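You operate a simulated robot arm through the tools that you are given. There is no shell and no other tool. Be economical: measure what you need, move in short steps, check, and stop when the job is done.

You are at the controls of a simulated robot arm. One attempt, no reset.

Task
Clamp jar 57, twist its lid off into the tray and swing the funnel over it.

The check looks at the end state, three seconds after you hand in, the way a careful person would. Anything else that was tipped, shoved, dropped, spilled or broken makes it a failure. A push-on lid holds only when it is set on centred and level and pressed home; a screw cap is set on level and turned clockwise until tight.

Robot
A 7-joint arm with a two-finger parallel gripper, fixed in place. Base frame: the origin is at the foot of the arm, x ahead of it, y to its left, z up; the work surface is at about z = 0. Readings come in mm, degrees, newtons and seconds.
With the tool pointing down near the work surface it reaches from about 240 to 620 mm from the base axis. Its first joint turns from -66.0 to 66.0 degrees. Payload 2.6 kg.
Tool frame: the origin (TCP) lies between the finger pads and is the grasp point; the fingertips stand 30 mm ahead of it; z points along the fingers, y is the line along which they close. Largest opening 94 mm; finger width 28, thickness 10; the body of the gripper, 50 by 96 mm, starts 55 mm behind the TCP.
Orientation is that of the tool frame in the base frame, as a unit quaternion [w, x, y, z]. With the fingers straight down and closing along the base's y, the tool's x points along the base's -x, its y along +y and its z along -z.

Tools
- The arm moves only by the tool servo_tool. Its argument "increments" is text: rows parted by semicolons, each of 6 numbers parted by spaces: the shift along the tool's x, y, z in units of 50 mm (1.0 is 50 mm), then the turn, a rotation vector about the tool's x, y, z in units of 5 degrees (1.0 is 5 degrees). In form: dx dy dz ax ay az; .... A call has 1 to 10 rows; each row shifts and turns the commanded pose from where the row before left it, along the tool's axes as they then stand. "jaw" is the finger opening in cm, from 0 to 9.4, set as the call begins (left out, the last holds). A call with a number of a shift or a turn outside -1 to 1 is refused whole. Rows are played at 5 a second. More than 50 mm and 8.6 degrees between two rows, or a gripper value outside its range, and nothing of the call is played. Where a pose cannot be reached the arm comes as near as it can. A force on the tool above 90 N (or 10 N above the force at the start of the call, whichever is more), or a blocked arm, ends the call early, and 0.2 s more pass. The fingers move at their own pace (about 72 mm/s each) and stop on an object; they squeeze with about 32 N. The grip force told is the motor's: it shows also when the fingers shut on nothing. Time passes only in rows, and 0.2 s behind the last, so rows that do not move let the fingers close. The reply holds the time, the measured pose of the TCP, the force on the tool along the base axes, the opening and the grip force, in the units named above and with some noise.
- Cameras (640 x 400 px; columns grow to the right, rows downward): "scene" is fixed at [49, 441.3, 569.5]; the picture's right is [-0.64, -0.77, 0.00], its down [-0.40, 0.34, -0.85] and it looks along [0.65, -0.55, -0.52] (base axes); focal length 248 px, centre (320, 200). "wrist" rides on the gripper at [76, 14, -102] in the tool frame; the picture's right is [-0.18, 0.98, 0.00], its down [-0.75, -0.14, -0.64] and it looks along [-0.63, -0.12, 0.77] (tool axes); focal length 243 px, centre (320, 200). There is no depth. A picture from a camera that has moved, and an enlarged one, comes with that camera's place and axes in the base frame and with its lens.
- get_image(camera): a new picture of that camera. No time passes.
- zoom(camera, box): a new picture of the part [left, top, right, bottom] of that camera's present view, enlarged. No time passes.
- job_done(): hands the job in; it is judged then, once.

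Go step by step. Nothing tells you positions but the pictures and the camera data: compare them with the known pose of the tool, close in by small moves and look again before you grip or let go. The budget is 120 turns and 64 pictures, counting those below and the enlarged ones. Unless the task says otherwise, let go and move clear before handing in.

The tools are called after ">>>" as name(argument=value, ...) on one line, values as JSON. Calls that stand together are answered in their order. servo_tool: Moves the arm, as the interface text tells. Its arguments: {"type":"object","properties":{"increments":{"type":"string"},"jaw":{"type":"number"}},"required":["increments"]} The other tools are called the same way: get_image (camera) takes a picture; zoom (camera, box) takes an enlarged picture of a part of a camera's view; job_done () hands the job in.

At the start:

```text
clock: 0.0
ee_pos: [284.9, 78.6, 453.3]
tool_rot: [0.0, 0.0, 1.0, 0.0]
contact_force: [0.1, -1.1, 0.3]
finger_gap: 94.0
finger_force: 0.0
```

scene: 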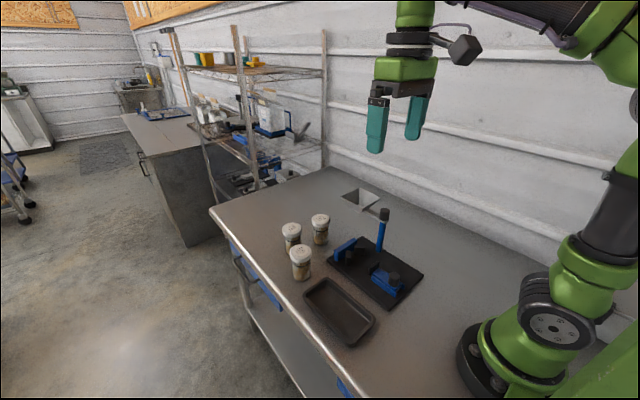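
wrist: 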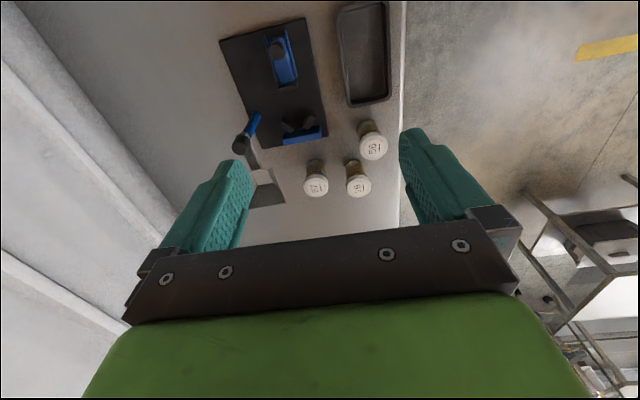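

I see three jars, a clamp fixture on a dark plate, a funnel on a post, and a tray. I'll zoom in to read labels and understand the fixture.

>>> zoom(camera="scene", box=[260, 170, 440, 350])

>>> zoom(camera="wrist", box=[210, 0, 410, 210])

```text
2.22 times, centred on (350, 260) of scene
camera zoom: at [49.0, 441.3, 569.5], right [-0.64, -0.77, 0.0], down [-0.4, 0.34, -0.85], along [0.65, -0.55, -0.52], focal length 551 px, centre (253, 67)
```

zoom: 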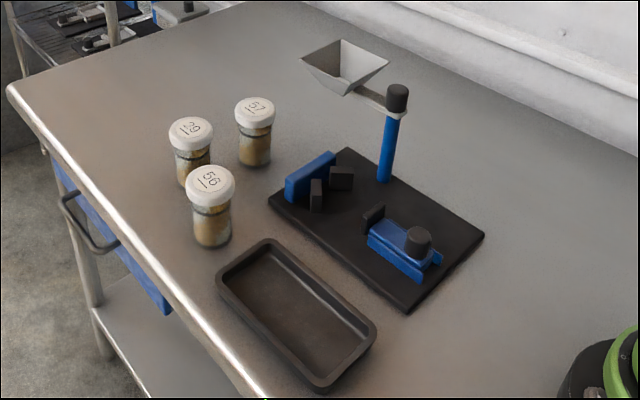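

```text
1.90 times, centred on (310, 105) of wrist
camera zoom: at [208.3, 92.4, 556.1], right [0.18, 0.98, 0.0], down [0.75, -0.14, 0.64], along [0.63, -0.12, -0.77], focal length 462 px, centre (339, 381)
```

zoom: 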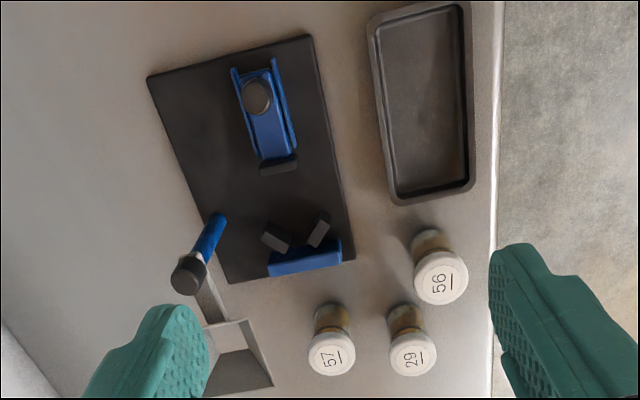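

The three jars stand at about x 540, with 57 near (537, 22). The plate spans x 230–467 and y -110–60. I'll move lower over the centre to get a better view of jar 57 and the clamp.

>>> servo_tool(increments="0 -0.8 0.7 0 0 0; 0 -0.8 0.7 0 0 0; 0 0 0.6 0 0 0; 0 0 0 0 0 0")

>>> get_image(camera="wrist")

```text
refused: row 1 steps farther than a row can; nothing moved
```

```text
59 pictures are left
camera wrist: at [208.3, 92.4, 556.1], right [0.18, 0.98, 0.0], down [0.75, -0.14, 0.64], along [0.63, -0.12, -0.77], focal length 243 px, centre (320, 200)
```

wrist: 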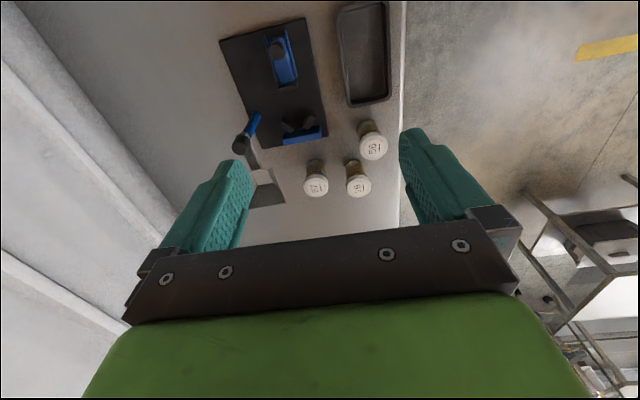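

The row was too long in total, since its combined shift went over 50 mm. I'll split it into smaller rows.

>>> servo_tool(increments="0 -0.55 0.6 0 0 0; 0 -0.55 0.6 0 0 0; 0 -0.47 0.6 0 0 0; 0 0 0.3 0 0 0; 0 0 0 0 0 0")

>>> get_image(camera="wrist")

```text
clock: 1.2
ee_pos: [284.5, 2.4, 349.2]
tool_rot: [0.001, -0.001, 1.0, 0.001]
contact_force: [-0.3, -1.1, 1.0]
finger_gap: 93.8
finger_force: 0.0
```

```text
58 pictures are left
camera wrist: at [208.0, 16.1, 452.2], right [0.18, 0.98, 0.0], down [0.75, -0.14, 0.64], along [0.63, -0.12, -0.77], focal length 243 px, centre (320, 200)
```

wrist: 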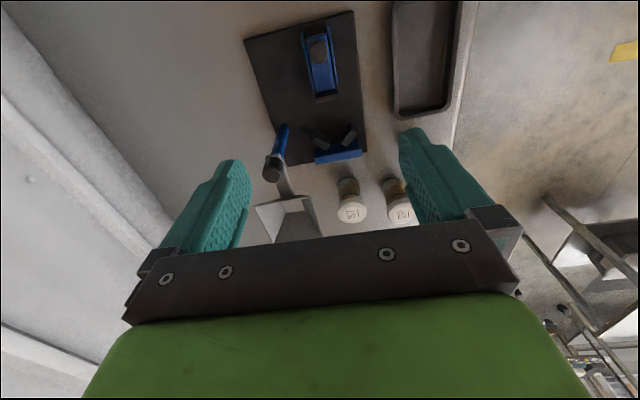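

The plate and jar 57 are both in view now. I'll zoom in on them.

>>> zoom(camera="wrist", box=[240, 0, 420, 120])

>>> zoom(camera="wrist", box=[240, 110, 420, 245])

>>> zoom(camera="scene", box=[320, 180, 430, 310])

```text
3.33 times, centred on (330, 60) of wrist
camera zoom: at [208.0, 16.1, 452.2], right [0.18, 0.98, 0.0], down [0.75, -0.14, 0.64], along [0.63, -0.12, -0.77], focal length 809 px, centre (287, 667)
```

zoom: 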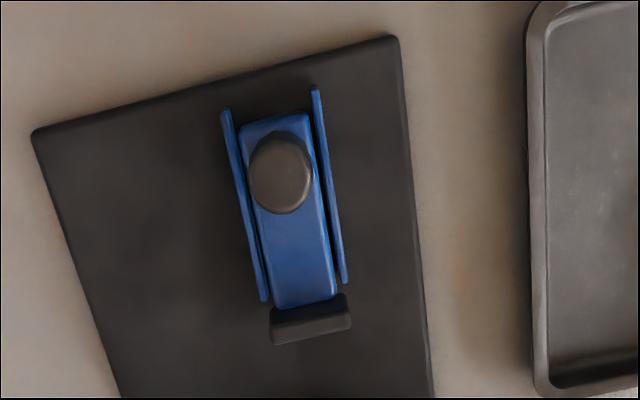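

```text
2.96 times, centred on (330, 178) of wrist
camera zoom: at [208.0, 16.1, 452.2], right [0.18, 0.98, 0.0], down [0.75, -0.14, 0.64], along [0.63, -0.12, -0.77], focal length 719 px, centre (290, 267)
```

zoom: 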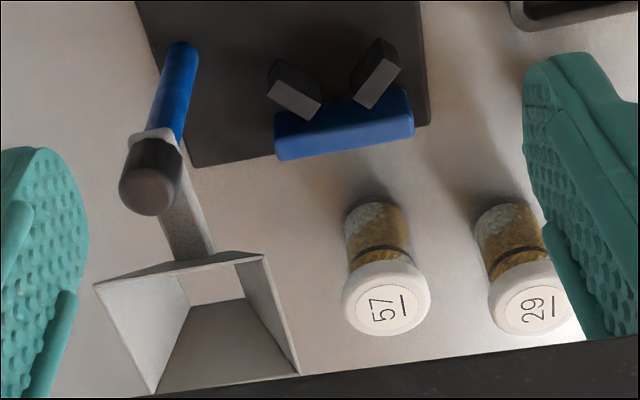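

```text
3.08 times, centred on (375, 245) of scene
camera zoom: at [49.0, 441.3, 569.5], right [-0.64, -0.77, 0.0], down [-0.4, 0.34, -0.85], along [0.65, -0.55, -0.52], focal length 763 px, centre (151, 62)
```

zoom: 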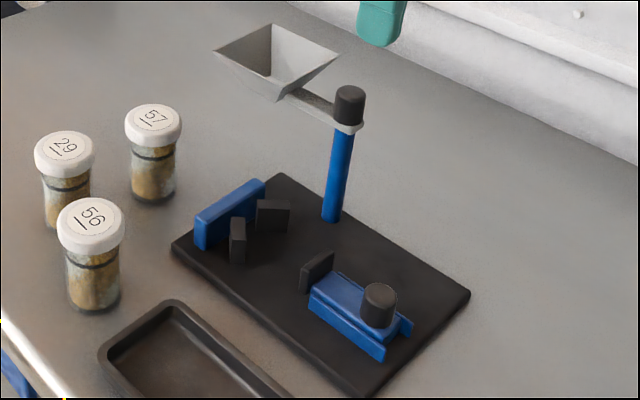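

Axis-aligned estimates so far:

| Part | Position (mm) |
|---|---|
| Jar 57 | (540, 20), lid about 58 mm wide, top at z≈105 |
| Clamp axis | y≈3, V pads near x 402, slider knob at (265, 2) |
| Funnel post | (380, -83) |

Next I'll move toward jar 57 at height.

>>> servo_tool(increments="-0.78 0.06 0.43 0 0 0; -0.78 0.06 0.43 0 0 0; -0.78 0.06 0.43 0 0 0; -0.78 0.06 0.43 0 0 0; -0.78 0.06 0.43 0 0 0; -0.78 0.06 0.43 0 0 0; 0 0 0 0 0 0", jaw=8.2)

>>> get_image(camera="wrist")

>>> get_image(camera="scene")

```text
clock: 2.8
ee_pos: [519.9, 16.8, 219.5]
tool_rot: [0.0, 0.0, 1.0, 0.0]
contact_force: [0.6, -0.3, 0.6]
finger_gap: 82.0
finger_force: 0.1
```

```text
54 pictures are left
camera wrist: at [442.5, 31.1, 322.5], right [0.18, 0.98, 0.0], down [0.75, -0.14, 0.64], along [0.63, -0.12, -0.77], focal length 243 px, centre (320, 200)
```

wrist: 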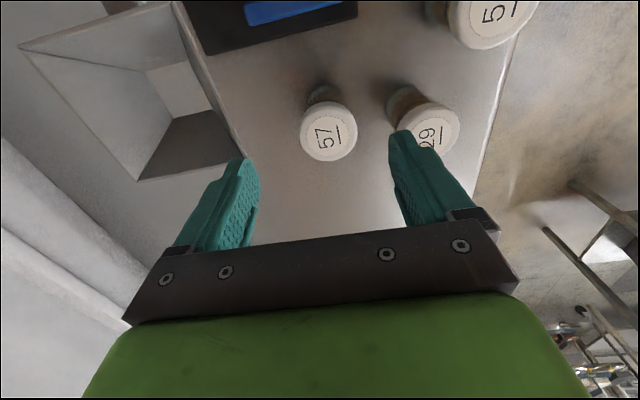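

```text
53 pictures are left
```

scene: 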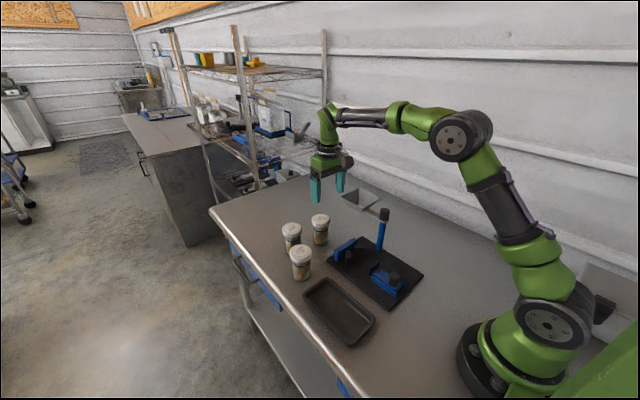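

Jar 57 now measures (541, 21). I'll align over it, narrow the jaw to 76 mm and descend partway before checking.

>>> servo_tool(increments="-0.42 0.08 0 0 0 0; 0 0 0.7 0 0 0; 0 0 0.7 0 0 0; 0 0 0 0 0 0", jaw=7.6)

>>> get_image(camera="wrist")

>>> zoom(camera="scene", box=[260, 140, 420, 280])

```text
clock: 3.8
ee_pos: [539.0, 23.5, 148.5]
tool_rot: [0.0, 0.0, 1.0, 0.001]
contact_force: [0.2, 0.7, -0.8]
finger_gap: 75.8
finger_force: 0.0
```

```text
52 pictures are left
camera wrist: at [462.2, 37.1, 250.9], right [0.18, 0.98, 0.0], down [0.75, -0.14, 0.64], along [0.63, -0.12, -0.77], focal length 243 px, centre (320, 200)
```

wrist: 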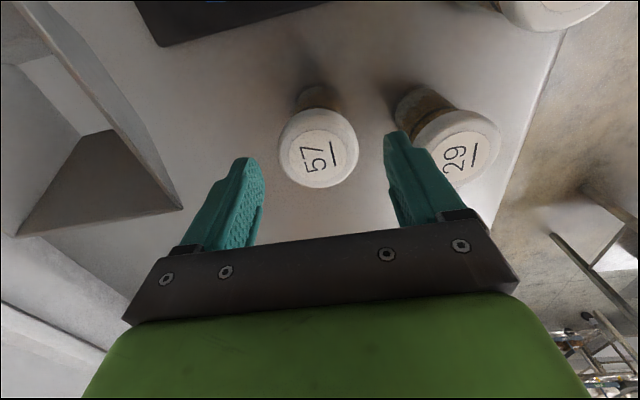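

```text
2.86 times, centred on (340, 210) of scene
camera zoom: at [49.0, 441.3, 569.5], right [-0.64, -0.77, 0.0], down [-0.4, 0.34, -0.85], along [0.65, -0.55, -0.52], focal length 708 px, centre (263, 171)
```

zoom: 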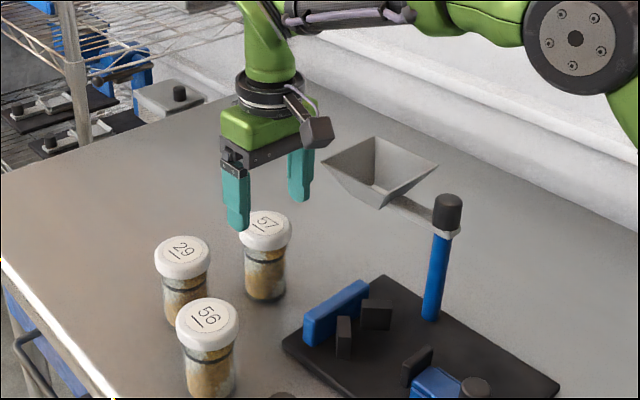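

The lid is centred between the fingers and the neighbours are clear. I'll descend to lid height.

>>> servo_tool(increments="-0.02 -0.03 0.4 0 0 0; 0 0 0.4 0 0 0; 0 0 0.25 0 0 0; 0 0 0 0 0 0")

>>> get_image(camera="wrist")

>>> zoom(camera="scene", box=[270, 170, 370, 280])

```text
clock: 4.8
ee_pos: [541.6, 21.9, 97.2]
tool_rot: [0.0, 0.0, 1.0, 0.0]
contact_force: [-0.1, 0.7, 1.0]
finger_gap: 75.9
finger_force: 0.0
```

```text
50 pictures are left
camera wrist: at [464.1, 35.0, 199.1], right [0.18, 0.98, 0.0], down [0.75, -0.14, 0.64], along [0.63, -0.12, -0.77], focal length 243 px, centre (320, 200)
```

wrist: 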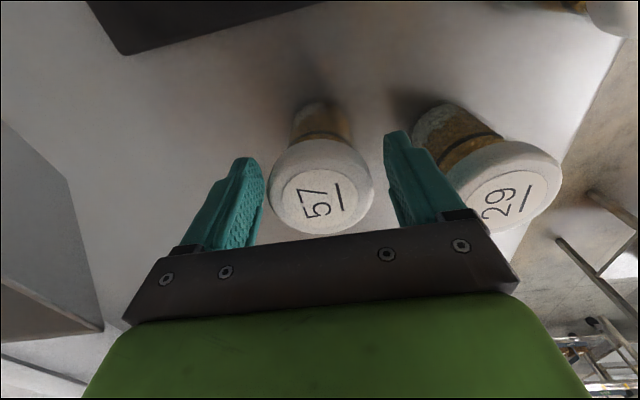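

```text
3.64 times, centred on (320, 225) of scene
camera zoom: at [49.0, 441.3, 569.5], right [-0.64, -0.77, 0.0], down [-0.4, 0.34, -0.85], along [0.65, -0.55, -0.52], focal length 902 px, centre (320, 109)
```

zoom: 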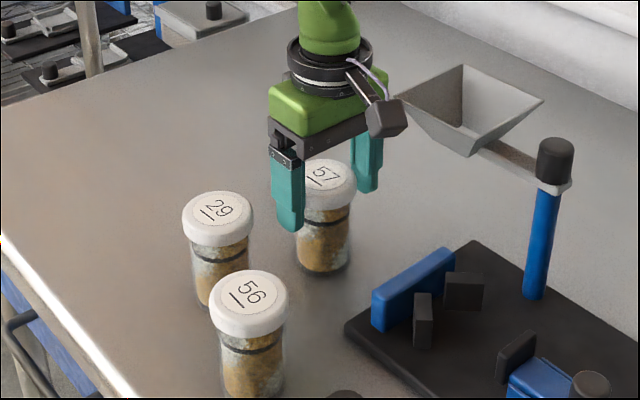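

The lid is centred. I'll go down another 7 mm and close on it.

>>> servo_tool(increments="0 0 0.14 0 0 0; 0 0 0 0 0 0")

>>> servo_tool(increments="0 0 0 0 0 0; 0 0 0 0 0 0; 0 0 0 0 0 0", jaw=4.5)

>>> get_image(camera="wrist")

```text
clock: 5.4
ee_pos: [541.8, 21.2, 91.1]
tool_rot: [0.0, 0.0, 1.0, 0.001]
contact_force: [0.0, -0.4, 0.7]
finger_gap: 76.1
finger_force: 0.0
```

```text
clock: 6.2
ee_pos: [540.8, 21.1, 91.1]
tool_rot: [0.001, 0.0, 1.0, 0.001]
contact_force: [0.6, -1.2, -0.2]
finger_gap: 62.2
finger_force: 32.0
```

```text
48 pictures are left
camera wrist: at [464.4, 35.1, 193.6], right [0.18, 0.98, 0.0], down [0.75, -0.14, 0.64], along [0.63, -0.12, -0.77], focal length 243 px, centre (320, 200)
```

wrist: 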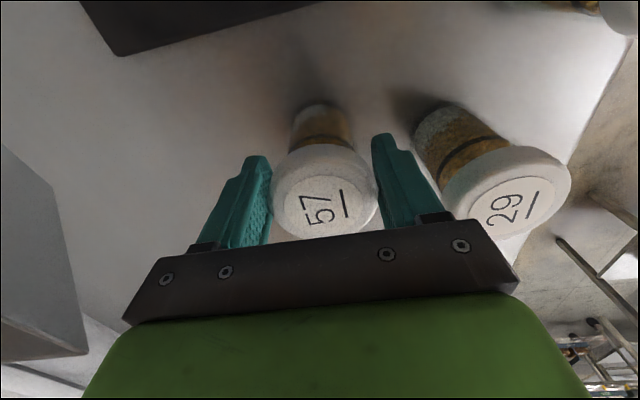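

The grip is firm on the lid, which is 62 mm wide. I'll lift, go around the funnel at y≈45 above the V block, and come back to x≈380.

>>> servo_tool(increments="0 0 -0.4 0 0 0; 0 0 -0.6 0 0 0; 0 0 -0.6 0 0 0; 0 0.48 -0.2 0 0 0; 0 0 0 0 0 0")

>>> servo_tool(increments="0.6 0 0 0 0 0; 0.6 0 0 0 0 0; 0.6 0 0 0 0 0; 0.6 0 0 0 0 0; 0.6 0 0 0 0 0; 0.22 0 0 0 0 0; 0 0 0 0 0 0")

>>> get_image(camera="wrist")

>>> zoom(camera="scene", box=[270, 140, 430, 300])

```text
clock: 7.4
ee_pos: [540.4, 47.1, 179.1]
tool_rot: [0.0, 0.0, 1.0, 0.0]
contact_force: [-1.3, -0.2, -1.4]
finger_gap: 62.2
finger_force: 31.8
```

```text
clock: 9.0
ee_pos: [379.4, 45.4, 179.5]
tool_rot: [0.001, 0.0, 1.0, 0.001]
contact_force: [0.1, -0.1, -2.5]
finger_gap: 62.0
finger_force: 31.8
```

```text
47 pictures are left
camera wrist: at [302.5, 58.1, 282.3], right [0.18, 0.98, 0.0], down [0.75, -0.14, 0.64], along [0.63, -0.12, -0.77], focal length 243 px, centre (320, 200)
```

wrist: 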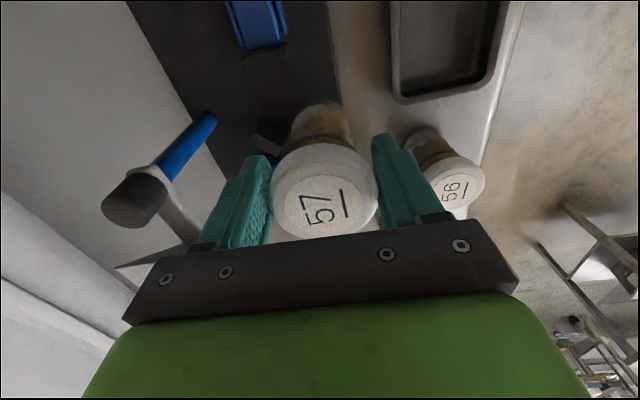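

```text
2.50 times, centred on (350, 220) of scene
camera zoom: at [49.0, 441.3, 569.5], right [-0.64, -0.77, 0.0], down [-0.4, 0.34, -0.85], along [0.65, -0.55, -0.52], focal length 620 px, centre (245, 150)
```

zoom: 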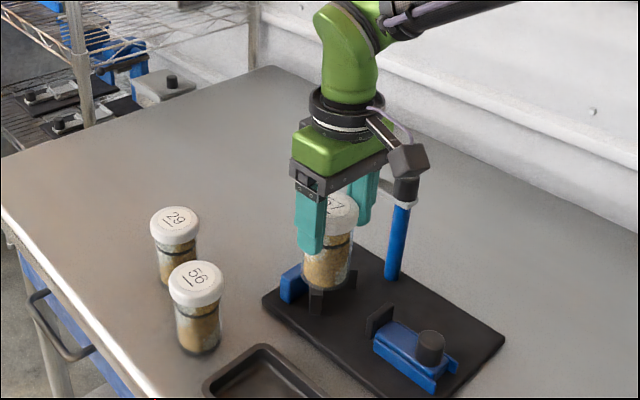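

The clamp axis looks to be at y≈4.5. I'll move over it at x≈371, slightly ahead of the V, lower partway and look.

>>> servo_tool(increments="0.18 -0.4 0 0 0 0; 0 -0.4 0 0 0 0; 0 0 0.5 0 0 0; 0 0 0.3 0 0 0; 0 0 0 0 0 0")

>>> get_image(camera="wrist")

>>> zoom(camera="scene", box=[320, 190, 430, 310])

```text
clock: 10.2
ee_pos: [371.3, 6.1, 139.5]
tool_rot: [0.001, 0.0, 1.0, 0.0]
contact_force: [0.3, -0.2, -2.6]
finger_gap: 62.3
finger_force: 31.7
```

```text
45 pictures are left
camera wrist: at [294.9, 19.7, 242.3], right [0.18, 0.98, 0.0], down [0.75, -0.14, 0.64], along [0.63, -0.12, -0.77], focal length 243 px, centre (320, 200)
```

wrist: 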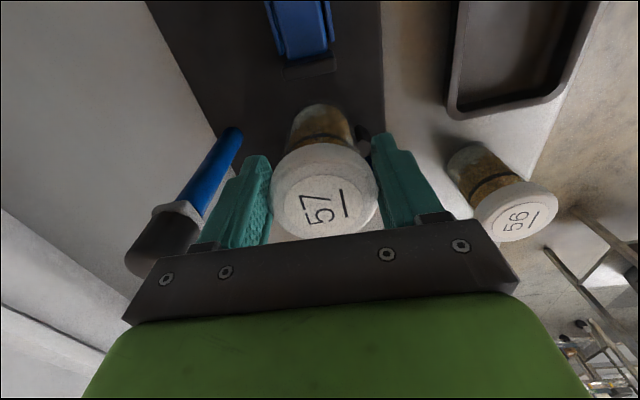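

```text
3.33 times, centred on (375, 250) of scene
camera zoom: at [49.0, 441.3, 569.5], right [-0.64, -0.77, 0.0], down [-0.4, 0.34, -0.85], along [0.65, -0.55, -0.52], focal length 827 px, centre (137, 33)
```

zoom: 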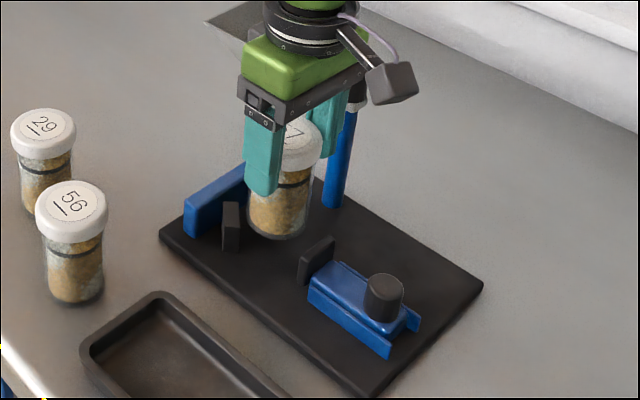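

The jar is between the V and the slider pad and on axis. I'll lower it toward the plate in small steps.

>>> servo_tool(increments="0 0 0.3 0 0 0; 0 0 0.3 0 0 0; 0 0 0.08 0 0 0; 0 0 0 0 0 0")

>>> servo_tool(increments="0 0 0.04 0 0 0; 0 0 0.04 0 0 0; 0 0 0 0 0 0")

>>> zoom(camera="scene", box=[320, 190, 430, 310])

```text
clock: 11.2
ee_pos: [371.5, 4.9, 106.3]
tool_rot: [0.0, 0.0, 1.0, 0.001]
contact_force: [-0.3, -0.5, -2.4]
finger_gap: 62.0
finger_force: 31.8
```

```text
clock: 12.0
ee_pos: [371.0, 4.3, 102.9]
tool_rot: [0.002, 0.001, 1.0, 0.001]
contact_force: [-4.4, -2.8, 15.4]
finger_gap: 62.0
finger_force: 32.0
```

```text
3.33 times, centred on (375, 250) of scene
camera zoom: at [48.9, 441.3, 569.5], right [-0.64, -0.77, 0.0], down [-0.4, 0.34, -0.85], along [0.65, -0.55, -0.52], focal length 827 px, centre (137, 33)
```

zoom: 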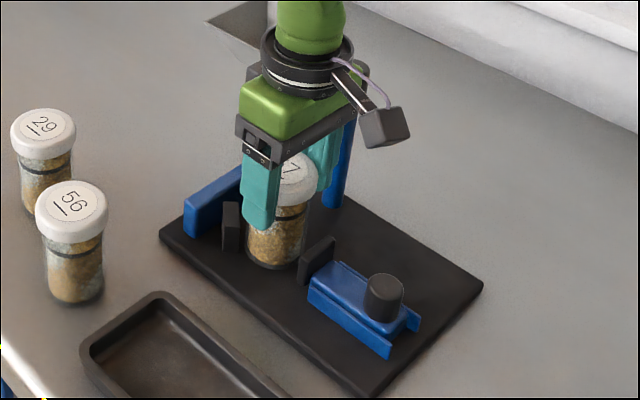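

It touched down with about 15 N of upward force. I'll relax slightly, open, and rise clear.

>>> servo_tool(increments="0 0 -0.02 0 0 0; 0 0 0 0 0 0")

>>> servo_tool(increments="0 0 0 0 0 0; 0 0 0 0 0 0; 0 0 -0.5 0 0 0; 0 0 -0.6 0 0 0; 0 0 -0.6 0 0 0; 0 0 -0.6 0 0 0; 0 0 0 0 0 0", jaw=7.8)

>>> servo_tool(increments="0.7 0 0 0 0 0; 0.7 0 0 0 0 0; 0.5 0 0 0 0 0; 0 0 0 0 0 0", jaw=5)

>>> get_image(camera="wrist")

>>> zoom(camera="scene", box=[320, 190, 430, 310])

```text
clock: 12.6
ee_pos: [371.6, 4.8, 103.1]
tool_rot: [0.001, 0.001, 1.0, 0.0]
contact_force: [-1.6, -2.3, 7.5]
finger_gap: 62.1
finger_force: 32.1
```

```text
clock: 14.2
ee_pos: [370.3, 4.7, 219.4]
tool_rot: [0.0, 0.0, 1.0, 0.001]
contact_force: [-0.4, 0.1, 0.9]
finger_gap: 78.2
finger_force: 0.2
```

```text
clock: 15.2
ee_pos: [275.9, 5.6, 219.1]
tool_rot: [0.0, 0.0, 1.0, 0.001]
contact_force: [-0.4, 0.4, 0.5]
finger_gap: 49.6
finger_force: 0.1
```

```text
42 pictures are left
camera wrist: at [199.5, 19.2, 322.0], right [0.18, 0.98, 0.0], down [0.75, -0.14, 0.64], along [0.63, -0.12, -0.77], focal length 243 px, centre (320, 200)
```

wrist: 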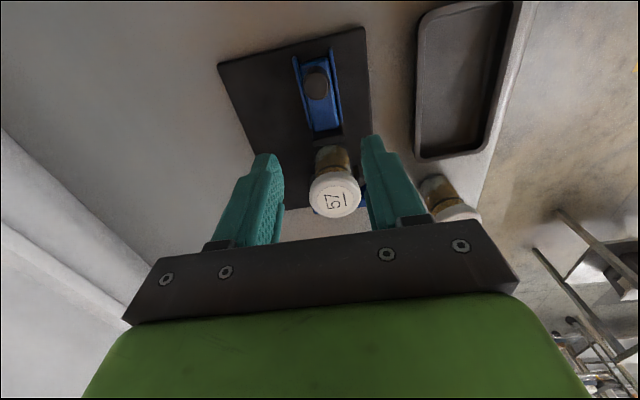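

```text
3.33 times, centred on (375, 250) of scene
camera zoom: at [49.0, 441.3, 569.5], right [-0.64, -0.77, 0.0], down [-0.4, 0.34, -0.85], along [0.65, -0.55, -0.52], focal length 827 px, centre (137, 33)
```

zoom: 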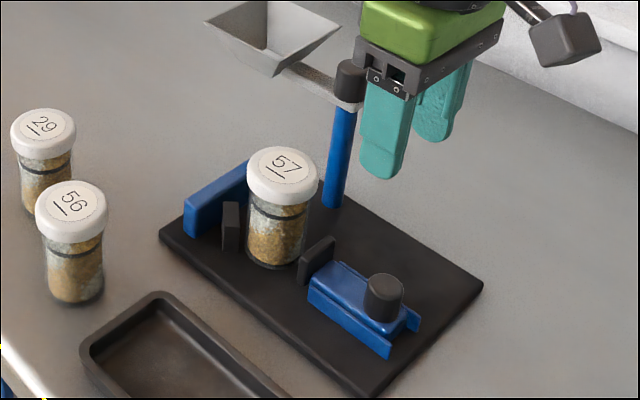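

Jar 57 stands upright in the clamp. The knob is at (263, 4), so I'll straddle it with the fingertips around z≈50.

>>> servo_tool(increments="0.25 0 0.6 0 0 0; 0 0 0.7 0 0 0; 0 0 0.7 0 0 0; 0 0 0.4 0 0 0; 0 0 0 0 0 0")

>>> get_image(camera="wrist")

>>> zoom(camera="scene", box=[330, 190, 450, 310])

```text
clock: 16.4
ee_pos: [263.7, 6.6, 95.5]
tool_rot: [0.0, 0.0, 1.0, 0.0]
contact_force: [0.7, -0.5, -0.3]
finger_gap: 50.0
finger_force: 0.1
```

```text
40 pictures are left
camera wrist: at [187.2, 20.2, 198.4], right [0.18, 0.98, 0.0], down [0.75, -0.14, 0.64], along [0.63, -0.12, -0.77], focal length 243 px, centre (320, 200)
```

wrist: 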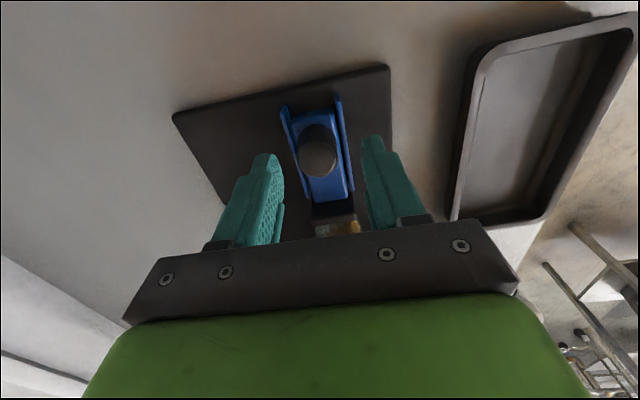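

```text
3.33 times, centred on (390, 250) of scene
camera zoom: at [49.0, 441.3, 569.5], right [-0.64, -0.77, 0.0], down [-0.4, 0.34, -0.85], along [0.65, -0.55, -0.52], focal length 827 px, centre (87, 33)
```

zoom: 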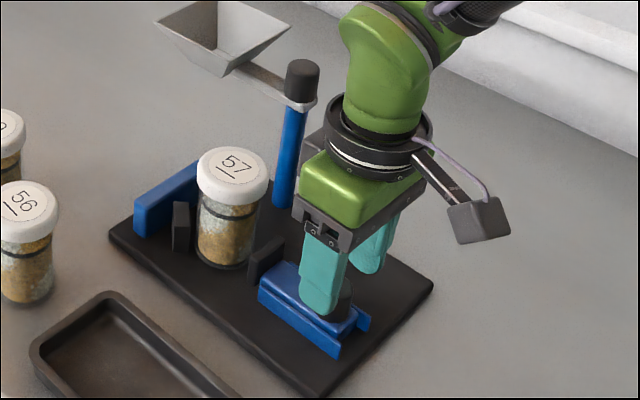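

The knob is centred between the fingers. I'll lower and grip it.

>>> servo_tool(increments="0.02 -0.02 0.2 0 0 0; 0 0 0.1 0 0 0; 0 0 0 0 0 0")

>>> servo_tool(increments="0 0 0 0 0 0; 0 0 0 0 0 0; 0 0 0 0 0 0", jaw=1.5)

```text
clock: 17.2
ee_pos: [262.9, 6.2, 81.1]
tool_rot: [-0.001, 0.0, 1.0, 0.002]
contact_force: [-0.1, -0.3, 0.1]
finger_gap: 49.8
finger_force: 0.1
```

```text
clock: 18.0
ee_pos: [263.2, 5.4, 82.7]
tool_rot: [0.0, 0.001, 1.0, 0.001]
contact_force: [0.7, -13.5, 0.6]
finger_gap: 27.2
finger_force: 31.8
```

I have the knob at 27 mm, with a slight lateral offset. I'll ease y and slide toward the V in small steps.

>>> servo_tool(increments="0 -0.03 0 0 0 0; -0.08 0 0 0 0 0; -0.08 0 0 0 0 0; 0 0 0 0 0 0")

>>> zoom(camera="scene", box=[330, 190, 450, 310])

```text
clock: 19.0
ee_pos: [271.3, 3.2, 81.4]
tool_rot: [0.0, -0.001, 1.0, 0.001]
contact_force: [1.5, 2.5, -0.2]
finger_gap: 27.2
finger_force: 32.1
```

```text
3.33 times, centred on (390, 250) of scene
camera zoom: at [49.1, 441.3, 569.5], right [-0.64, -0.77, 0.0], down [-0.4, 0.34, -0.85], along [0.65, -0.55, -0.52], focal length 827 px, centre (87, 33)
```

zoom: 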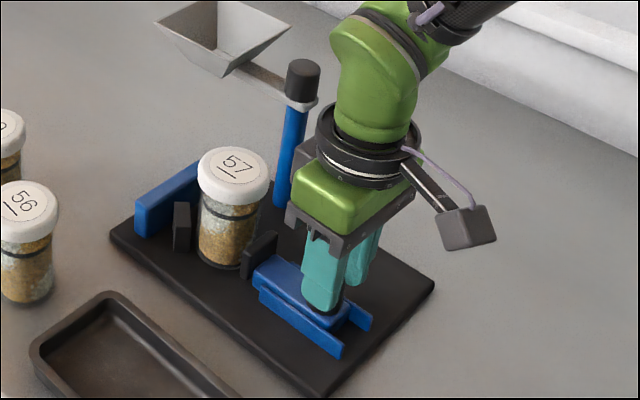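

The slider moves freely. I'll continue until it meets resistance.

>>> servo_tool(increments="-0.06 0 0 0 0 0; -0.06 0 0 0 0 0; 0 0 0 0 0 0")

>>> servo_tool(increments="-0.06 0 0 0 0 0; -0.06 0 0 0 0 0; 0 0 0 0 0 0")

>>> zoom(camera="scene", box=[330, 190, 450, 310])

```text
clock: 19.8
ee_pos: [277.4, 2.6, 82.2]
tool_rot: [0.001, 0.0, 1.0, 0.001]
contact_force: [7.1, -2.1, -0.2]
finger_gap: 27.1
finger_force: 32.0
```

```text
clock: 20.6
ee_pos: [279.7, 3.2, 80.9]
tool_rot: [-0.004, 0.001, 1.0, 0.001]
contact_force: [-17.5, -3.9, 5.0]
finger_gap: 27.1
finger_force: 31.6
```

```text
3.33 times, centred on (390, 250) of scene
camera zoom: at [49.0, 441.3, 569.5], right [-0.64, -0.77, 0.0], down [-0.4, 0.34, -0.85], along [0.65, -0.55, -0.52], focal length 827 px, centre (87, 33)
```

zoom: 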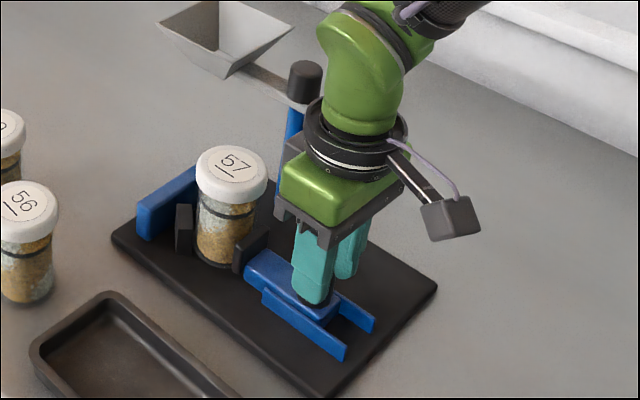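

There's resistance at about 17 N, but the plate seems to have shifted a pixel or two in the picture. I'll check that before pushing harder.

>>> servo_tool(increments="0 0 0 0 0 0; 0 0 0 0 0 0")

>>> zoom(camera="scene", box=[320, 190, 430, 310])

```text
clock: 21.2
ee_pos: [281.1, 2.6, 81.5]
tool_rot: [-0.004, 0.001, 1.0, 0.0]
contact_force: [-23.3, -5.2, 10.2]
finger_gap: 27.1
finger_force: 31.6
```

```text
3.33 times, centred on (375, 250) of scene
camera zoom: at [49.0, 441.3, 569.5], right [-0.64, -0.77, 0.0], down [-0.4, 0.34, -0.85], along [0.65, -0.55, -0.52], focal length 827 px, centre (137, 33)
```

zoom: 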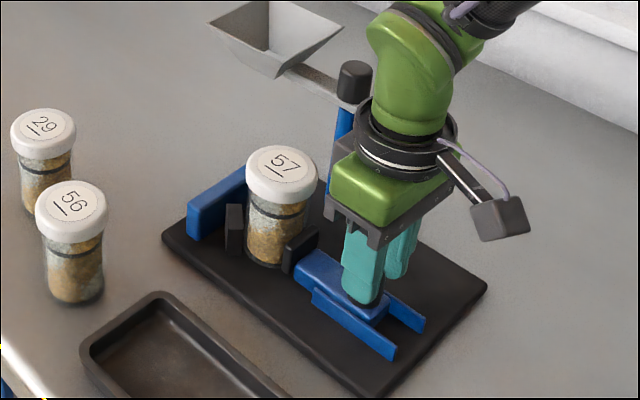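

The jar is now pinched between the slider pad and the V at about 23 N. I'll release the knob gently, rise, and check whether the slider stays.

>>> servo_tool(increments="0 0 0 0 0 0; 0 0 0 0 0 0; 0 0 -0.5 0 0 0; 0 0 -0.7 0 0 0; 0 0 -0.8 0 0 0; 0 0 -0.8 0 0 0; 0 0 0 0 0 0", jaw=5)

>>> zoom(camera="scene", box=[320, 190, 430, 310])

>>> zoom(camera="wrist", box=[200, 0, 460, 230])

```text
clock: 22.8
ee_pos: [282.2, 1.7, 223.0]
tool_rot: [0.001, 0.0, 1.0, 0.0]
contact_force: [0.2, 0.2, -0.1]
finger_gap: 49.9
finger_force: 0.1
```

```text
3.33 times, centred on (375, 250) of scene
camera zoom: at [49.0, 441.3, 569.5], right [-0.64, -0.77, 0.0], down [-0.4, 0.34, -0.85], along [0.65, -0.55, -0.52], focal length 827 px, centre (137, 33)
```

zoom: 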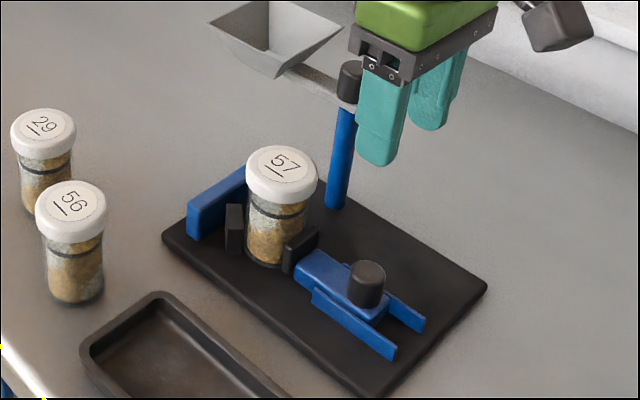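

```text
1.74 times, centred on (330, 115) of wrist
camera zoom: at [206.7, 15.4, 326.3], right [0.18, 0.98, 0.0], down [0.75, -0.14, 0.64], along [0.63, -0.12, -0.77], focal length 422 px, centre (303, 348)
```

zoom: 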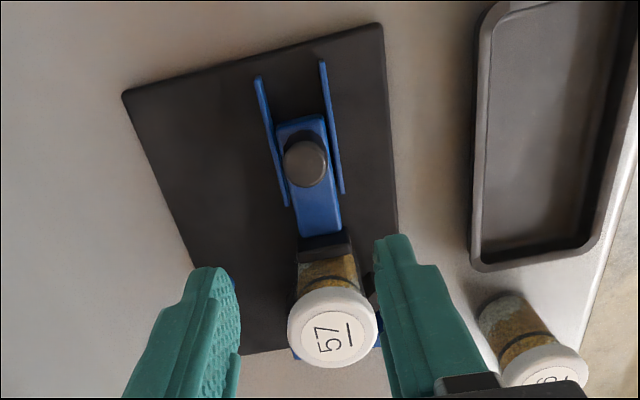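

The slider stays against the jar. I'll zoom closely on the jar, V and pad contacts.

>>> zoom(camera="scene", box=[370, 225, 430, 285])

>>> zoom(camera="scene", box=[370, 225, 400, 255])

```text
6.67 times, centred on (400, 255) of scene
camera zoom: at [49.0, 441.3, 569.5], right [-0.64, -0.77, 0.0], down [-0.4, 0.34, -0.85], along [0.65, -0.55, -0.52], focal length 1653 px, centre (-213, -167)
```

zoom: 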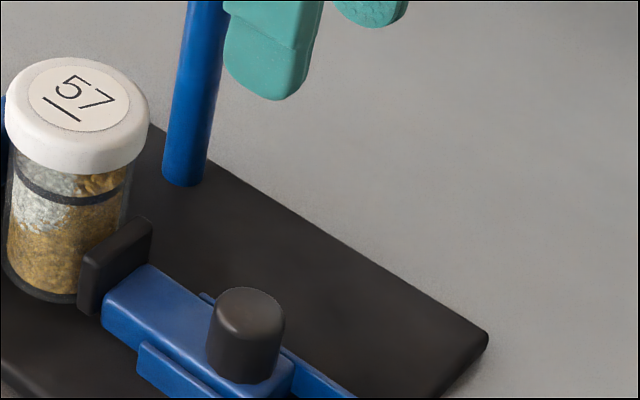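

```text
13.33 times, centred on (385, 240) of scene
camera zoom: at [49.0, 441.3, 569.5], right [-0.64, -0.77, 0.0], down [-0.4, 0.34, -0.85], along [0.65, -0.55, -0.52], focal length 3306 px, centre (-547, -333)
```

zoom: 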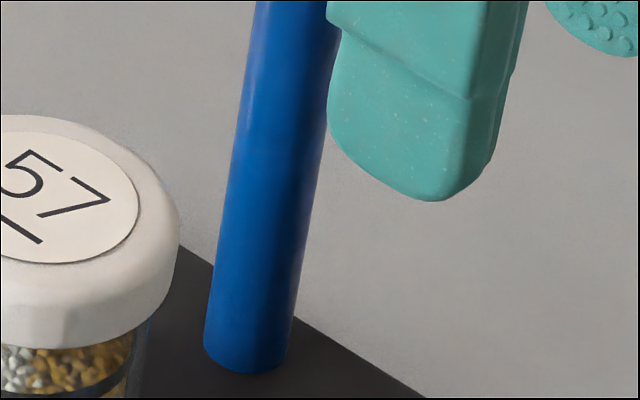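

The pad touches the jar. Now I'll check the V side.

>>> zoom(camera="scene", box=[345, 225, 395, 275])

```text
8.00 times, centred on (370, 250) of scene
camera zoom: at [49.0, 441.3, 569.5], right [-0.64, -0.77, 0.0], down [-0.4, 0.34, -0.85], along [0.65, -0.55, -0.52], focal length 1984 px, centre (-80, -200)
```

zoom: 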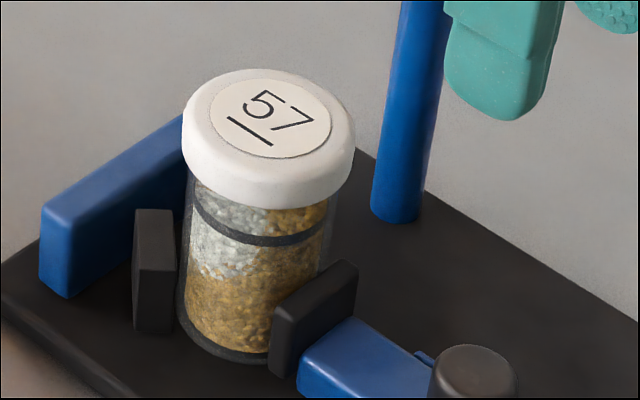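

The slider pad holds the jar in the V. For unscrewing I'll start with the tool turned 90° clockwise, which keeps the camera away from the post, then turn counter-clockwise. First I'll move above the lid at height.

>>> servo_tool(increments="-0.87 0 0 0 0 0; -0.87 0.01 0 0 0 0; 0 0 0 0 0 1; 0 0 0 0 0 1; 0 0 0 0 0 1; 0 0 0 0 0 1; 0 0 0 0 0 1; 0 0 0 0 0 1; 0 0 0 0 0 1; 0 0 0 0 0 1", jaw=8)

>>> servo_tool(increments="0 0 0 0 0 1; 0 0 0 0 0 1; 0 0 0 0 0 1; 0 0 0 0 0 1; 0 0 0 0 0 1; 0 0 0 0 0 1; 0 0 0 0 0 1; 0 0 0 0 0 1; 0 0 0 0 0 1; 0 0 0 0 0 1")

>>> get_image(camera="wrist")

```text
clock: 25.0
ee_pos: [369.8, 3.2, 222.9]
tool_rot: [0.0, 0.344, 0.939, 0.001]
contact_force: [-0.4, -0.4, 0.5]
finger_gap: 79.9
finger_force: 0.0
```

```text
clock: 27.2
ee_pos: [370.3, 4.6, 222.7]
tool_rot: [0.0, 0.708, 0.706, 0.001]
contact_force: [-0.5, 0.0, 0.7]
finger_gap: 80.0
finger_force: 0.0
```

```text
30 pictures are left
camera wrist: at [384.0, 79.0, 325.4], right [0.98, -0.19, 0.0], down [-0.14, -0.75, 0.64], along [-0.12, -0.63, -0.77], focal length 243 px, centre (320, 200)
```

wrist: 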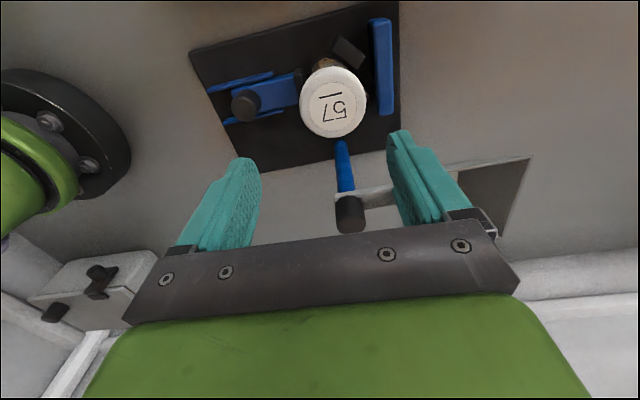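

With a better cross-view, the lid centre is about x 381, y 3. I'll shift by +11 mm and descend partway to verify.

>>> servo_tool(increments="0 0.22 0 0 0 0; 0 0 0.7 0 0 0; 0 0 0.7 0 0 0; 0 0 0 0 0 0")

>>> get_image(camera="wrist")

>>> zoom(camera="scene", box=[320, 180, 430, 310])

```text
clock: 28.2
ee_pos: [381.9, 6.5, 153.7]
tool_rot: [0.0, 0.708, 0.707, 0.001]
contact_force: [0.9, -0.1, 0.7]
finger_gap: 80.1
finger_force: 0.1
```

```text
29 pictures are left
camera wrist: at [396.0, 80.8, 256.4], right [0.98, -0.18, 0.0], down [-0.14, -0.75, 0.64], along [-0.12, -0.63, -0.77], focal length 243 px, centre (320, 200)
```

wrist: 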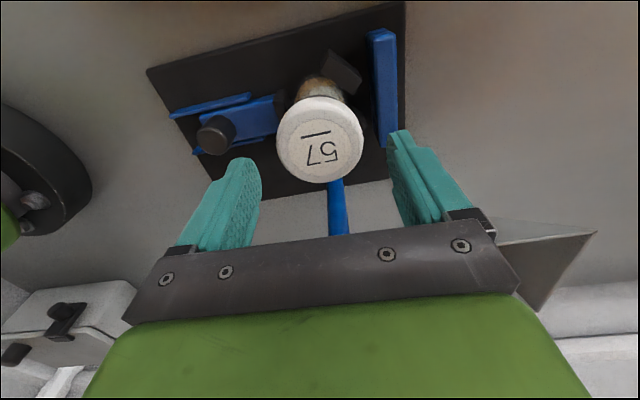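

```text
3.08 times, centred on (375, 245) of scene
camera zoom: at [49.0, 441.3, 569.5], right [-0.64, -0.77, 0.0], down [-0.4, 0.34, -0.85], along [0.65, -0.55, -0.52], focal length 763 px, centre (151, 62)
```

zoom: 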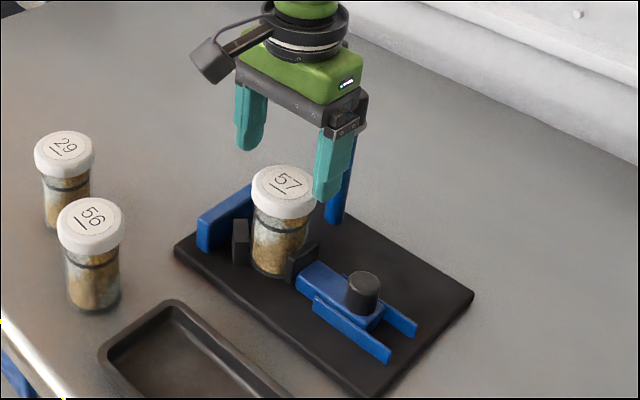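

The lid is well aligned. I'll descend to grip height, about z 98.

>>> servo_tool(increments="0 0 0.5 0 0 0; 0 0 0.3 0 0 0; 0 0 0 0 0 0")

>>> get_image(camera="wrist")

```text
clock: 29.0
ee_pos: [381.1, 4.6, 112.2]
tool_rot: [-0.001, 0.707, 0.707, 0.0]
contact_force: [-0.2, 0.1, -0.2]
finger_gap: 80.0
finger_force: 0.1
```

```text
27 pictures are left
camera wrist: at [395.0, 80.1, 216.3], right [0.98, -0.18, 0.0], down [-0.14, -0.75, 0.64], along [-0.12, -0.63, -0.77], focal length 243 px, centre (320, 200)
```

wrist: 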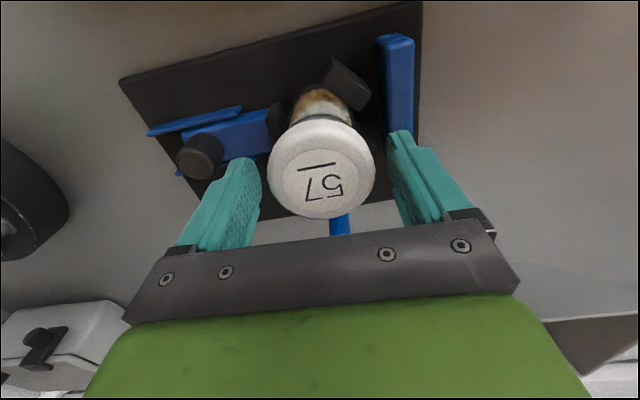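

Still centred. I'll go down 14 mm and close on the lid.

>>> servo_tool(increments="0 0 0.28 0 0 0; 0 0 0 0 0 0")

>>> servo_tool(increments="0 0 0 0 0 0; 0 0 0 0 0 0; 0 0 0 0 0 0", jaw=4.5)

```text
clock: 29.6
ee_pos: [381.2, 3.3, 99.8]
tool_rot: [-0.001, 0.706, 0.708, 0.0]
contact_force: [0.0, 0.7, 0.5]
finger_gap: 79.9
finger_force: 0.1
```

```text
clock: 30.4
ee_pos: [380.5, 4.3, 100.4]
tool_rot: [0.0, 0.708, 0.707, 0.001]
contact_force: [4.7, 0.5, -0.8]
finger_gap: 59.0
finger_force: 32.1
```

The grip is solid at 59 mm. I'll turn counter-clockwise 20° and check the response.

>>> servo_tool(increments="0 0 0 0 0 -1; 0 0 0 0 0 -1; 0 0 0 0 0 -1; 0 0 0 0 0 -1; 0 0 0 0 0 0")

>>> zoom(camera="scene", box=[320, 180, 430, 310])

```text
clock: 31.6
ee_pos: [380.8, 3.7, 100.3]
tool_rot: [0.0, 0.573, 0.82, 0.002]
contact_force: [9.0, 1.8, 0.6]
finger_gap: 59.0
finger_force: 32.5
```

```text
3.08 times, centred on (375, 245) of scene
camera zoom: at [49.0, 441.3, 569.5], right [-0.64, -0.77, 0.0], down [-0.4, 0.34, -0.85], along [0.65, -0.55, -0.52], focal length 763 px, centre (151, 62)
```

zoom: 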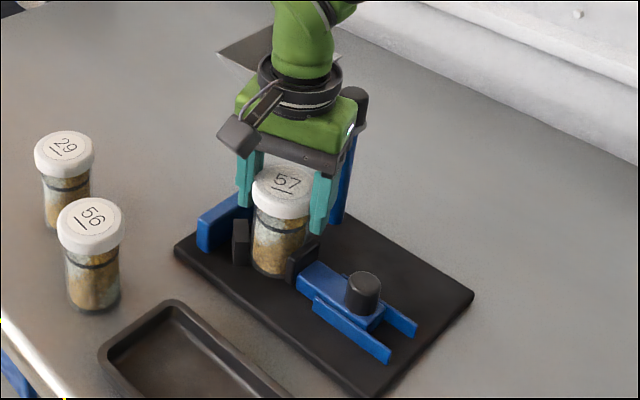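

The fixture didn't move. I'll continue the turn and look at the label.

>>> servo_tool(increments="0 0 0 0 0 -1; 0 0 0 0 0 -1; 0 0 0 0 0 -1; 0 0 0 0 0 -1; 0 0 0 0 0 -1; 0 0 0 0 0 -1; 0 0 0 0 0 -1; 0 0 0 0 0 -1; 0 0 0 0 0 0")

>>> zoom(camera="scene", box=[345, 225, 395, 275])

```text
clock: 33.6
ee_pos: [381.8, 3.6, 100.0]
tool_rot: [0.0, 0.259, 0.966, 0.001]
contact_force: [1.5, 4.6, 15.1]
finger_gap: 59.2
finger_force: 32.1
```

```text
8.00 times, centred on (370, 250) of scene
camera zoom: at [48.9, 441.3, 569.5], right [-0.64, -0.77, 0.0], down [-0.4, 0.34, -0.85], along [0.65, -0.55, -0.52], focal length 1984 px, centre (-80, -200)
```

zoom: 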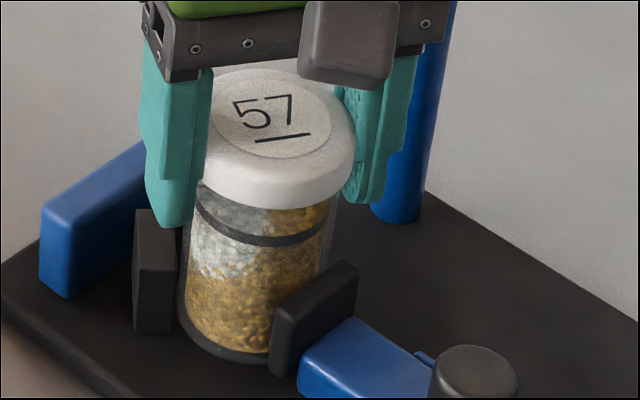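

The lid turns while the jar and fixture stay put, and it is rising under the tool (15 N up). I'll follow it upward slightly as I continue.

>>> servo_tool(increments="0 0 -0.015 0 0 -1; 0 0 -0.002 0 0 -1; 0 0 -0.002 0 0 -1; 0 0 -0.002 0 0 -1; 0 0 -0.002 0 0 -1; 0 0 -0.002 0 0 -1; 0 0 -0.002 0 0 -1; 0 0 -0.002 0 0 -1; 0 0 0 0 0 0")

```text
clock: 35.6
ee_pos: [379.6, 2.5, 100.8]
tool_rot: [0.001, -0.088, 0.996, 0.001]
contact_force: [7.3, 3.9, 1.9]
finger_gap: 58.9
finger_force: 32.3
```

That's 100° turned so far. I'll turn another 30° and then test a gentle lift.

>>> servo_tool(increments="0 0 -0.002 0 0 -1; 0 0 -0.002 0 0 -1; 0 0 -0.002 0 0 -1; 0 0 -0.002 0 0 -1; 0 0 -0.002 0 0 -1; 0 0 -0.002 0 0 -1; 0 0 0 0 0 0")

>>> servo_tool(increments="0 0 -0.03 0 0 0; 0 0 0 0 0 0")

>>> zoom(camera="scene", box=[345, 215, 405, 275])

```text
clock: 37.2
ee_pos: [381.0, 3.0, 101.4]
tool_rot: [0.0, -0.344, 0.939, 0.0]
contact_force: [-0.7, -0.6, 0.4]
finger_gap: 59.4
finger_force: 32.0
```

```text
clock: 37.8
ee_pos: [380.6, 3.3, 101.8]
tool_rot: [0.001, -0.342, 0.94, -0.001]
contact_force: [0.4, 0.6, -0.7]
finger_gap: 59.1
finger_force: 31.7
```

```text
6.67 times, centred on (375, 245) of scene
camera zoom: at [49.0, 441.3, 569.5], right [-0.64, -0.77, 0.0], down [-0.4, 0.34, -0.85], along [0.65, -0.55, -0.52], focal length 1653 px, centre (-47, -100)
```

zoom: 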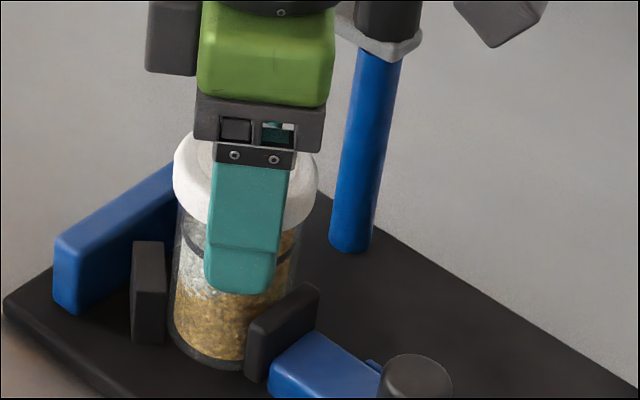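

The force is near zero after the lift, so the lid seems free. I'll lift 4 mm more and check.

>>> servo_tool(increments="0 0 -0.04 0 0 0; 0 0 -0.04 0 0 0; 0 0 0 0 0 0")

>>> zoom(camera="scene", box=[345, 215, 405, 275])

```text
clock: 38.6
ee_pos: [380.9, 3.9, 106.4]
tool_rot: [0.001, -0.342, 0.94, 0.0]
contact_force: [0.1, 0.0, -0.9]
finger_gap: 59.3
finger_force: 32.2
```

```text
6.67 times, centred on (375, 245) of scene
camera zoom: at [49.0, 441.3, 569.5], right [-0.64, -0.77, 0.0], down [-0.4, 0.34, -0.85], along [0.65, -0.55, -0.52], focal length 1653 px, centre (-47, -100)
```

zoom: 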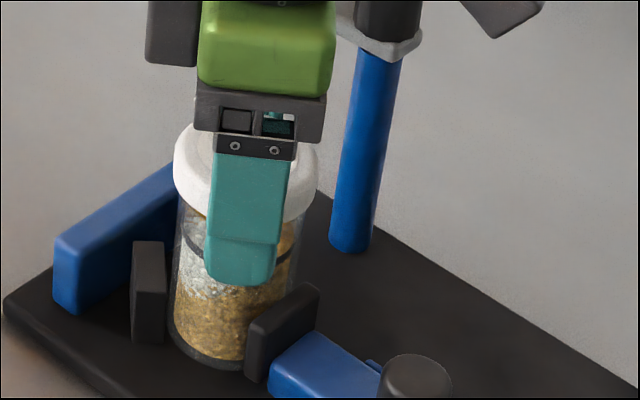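

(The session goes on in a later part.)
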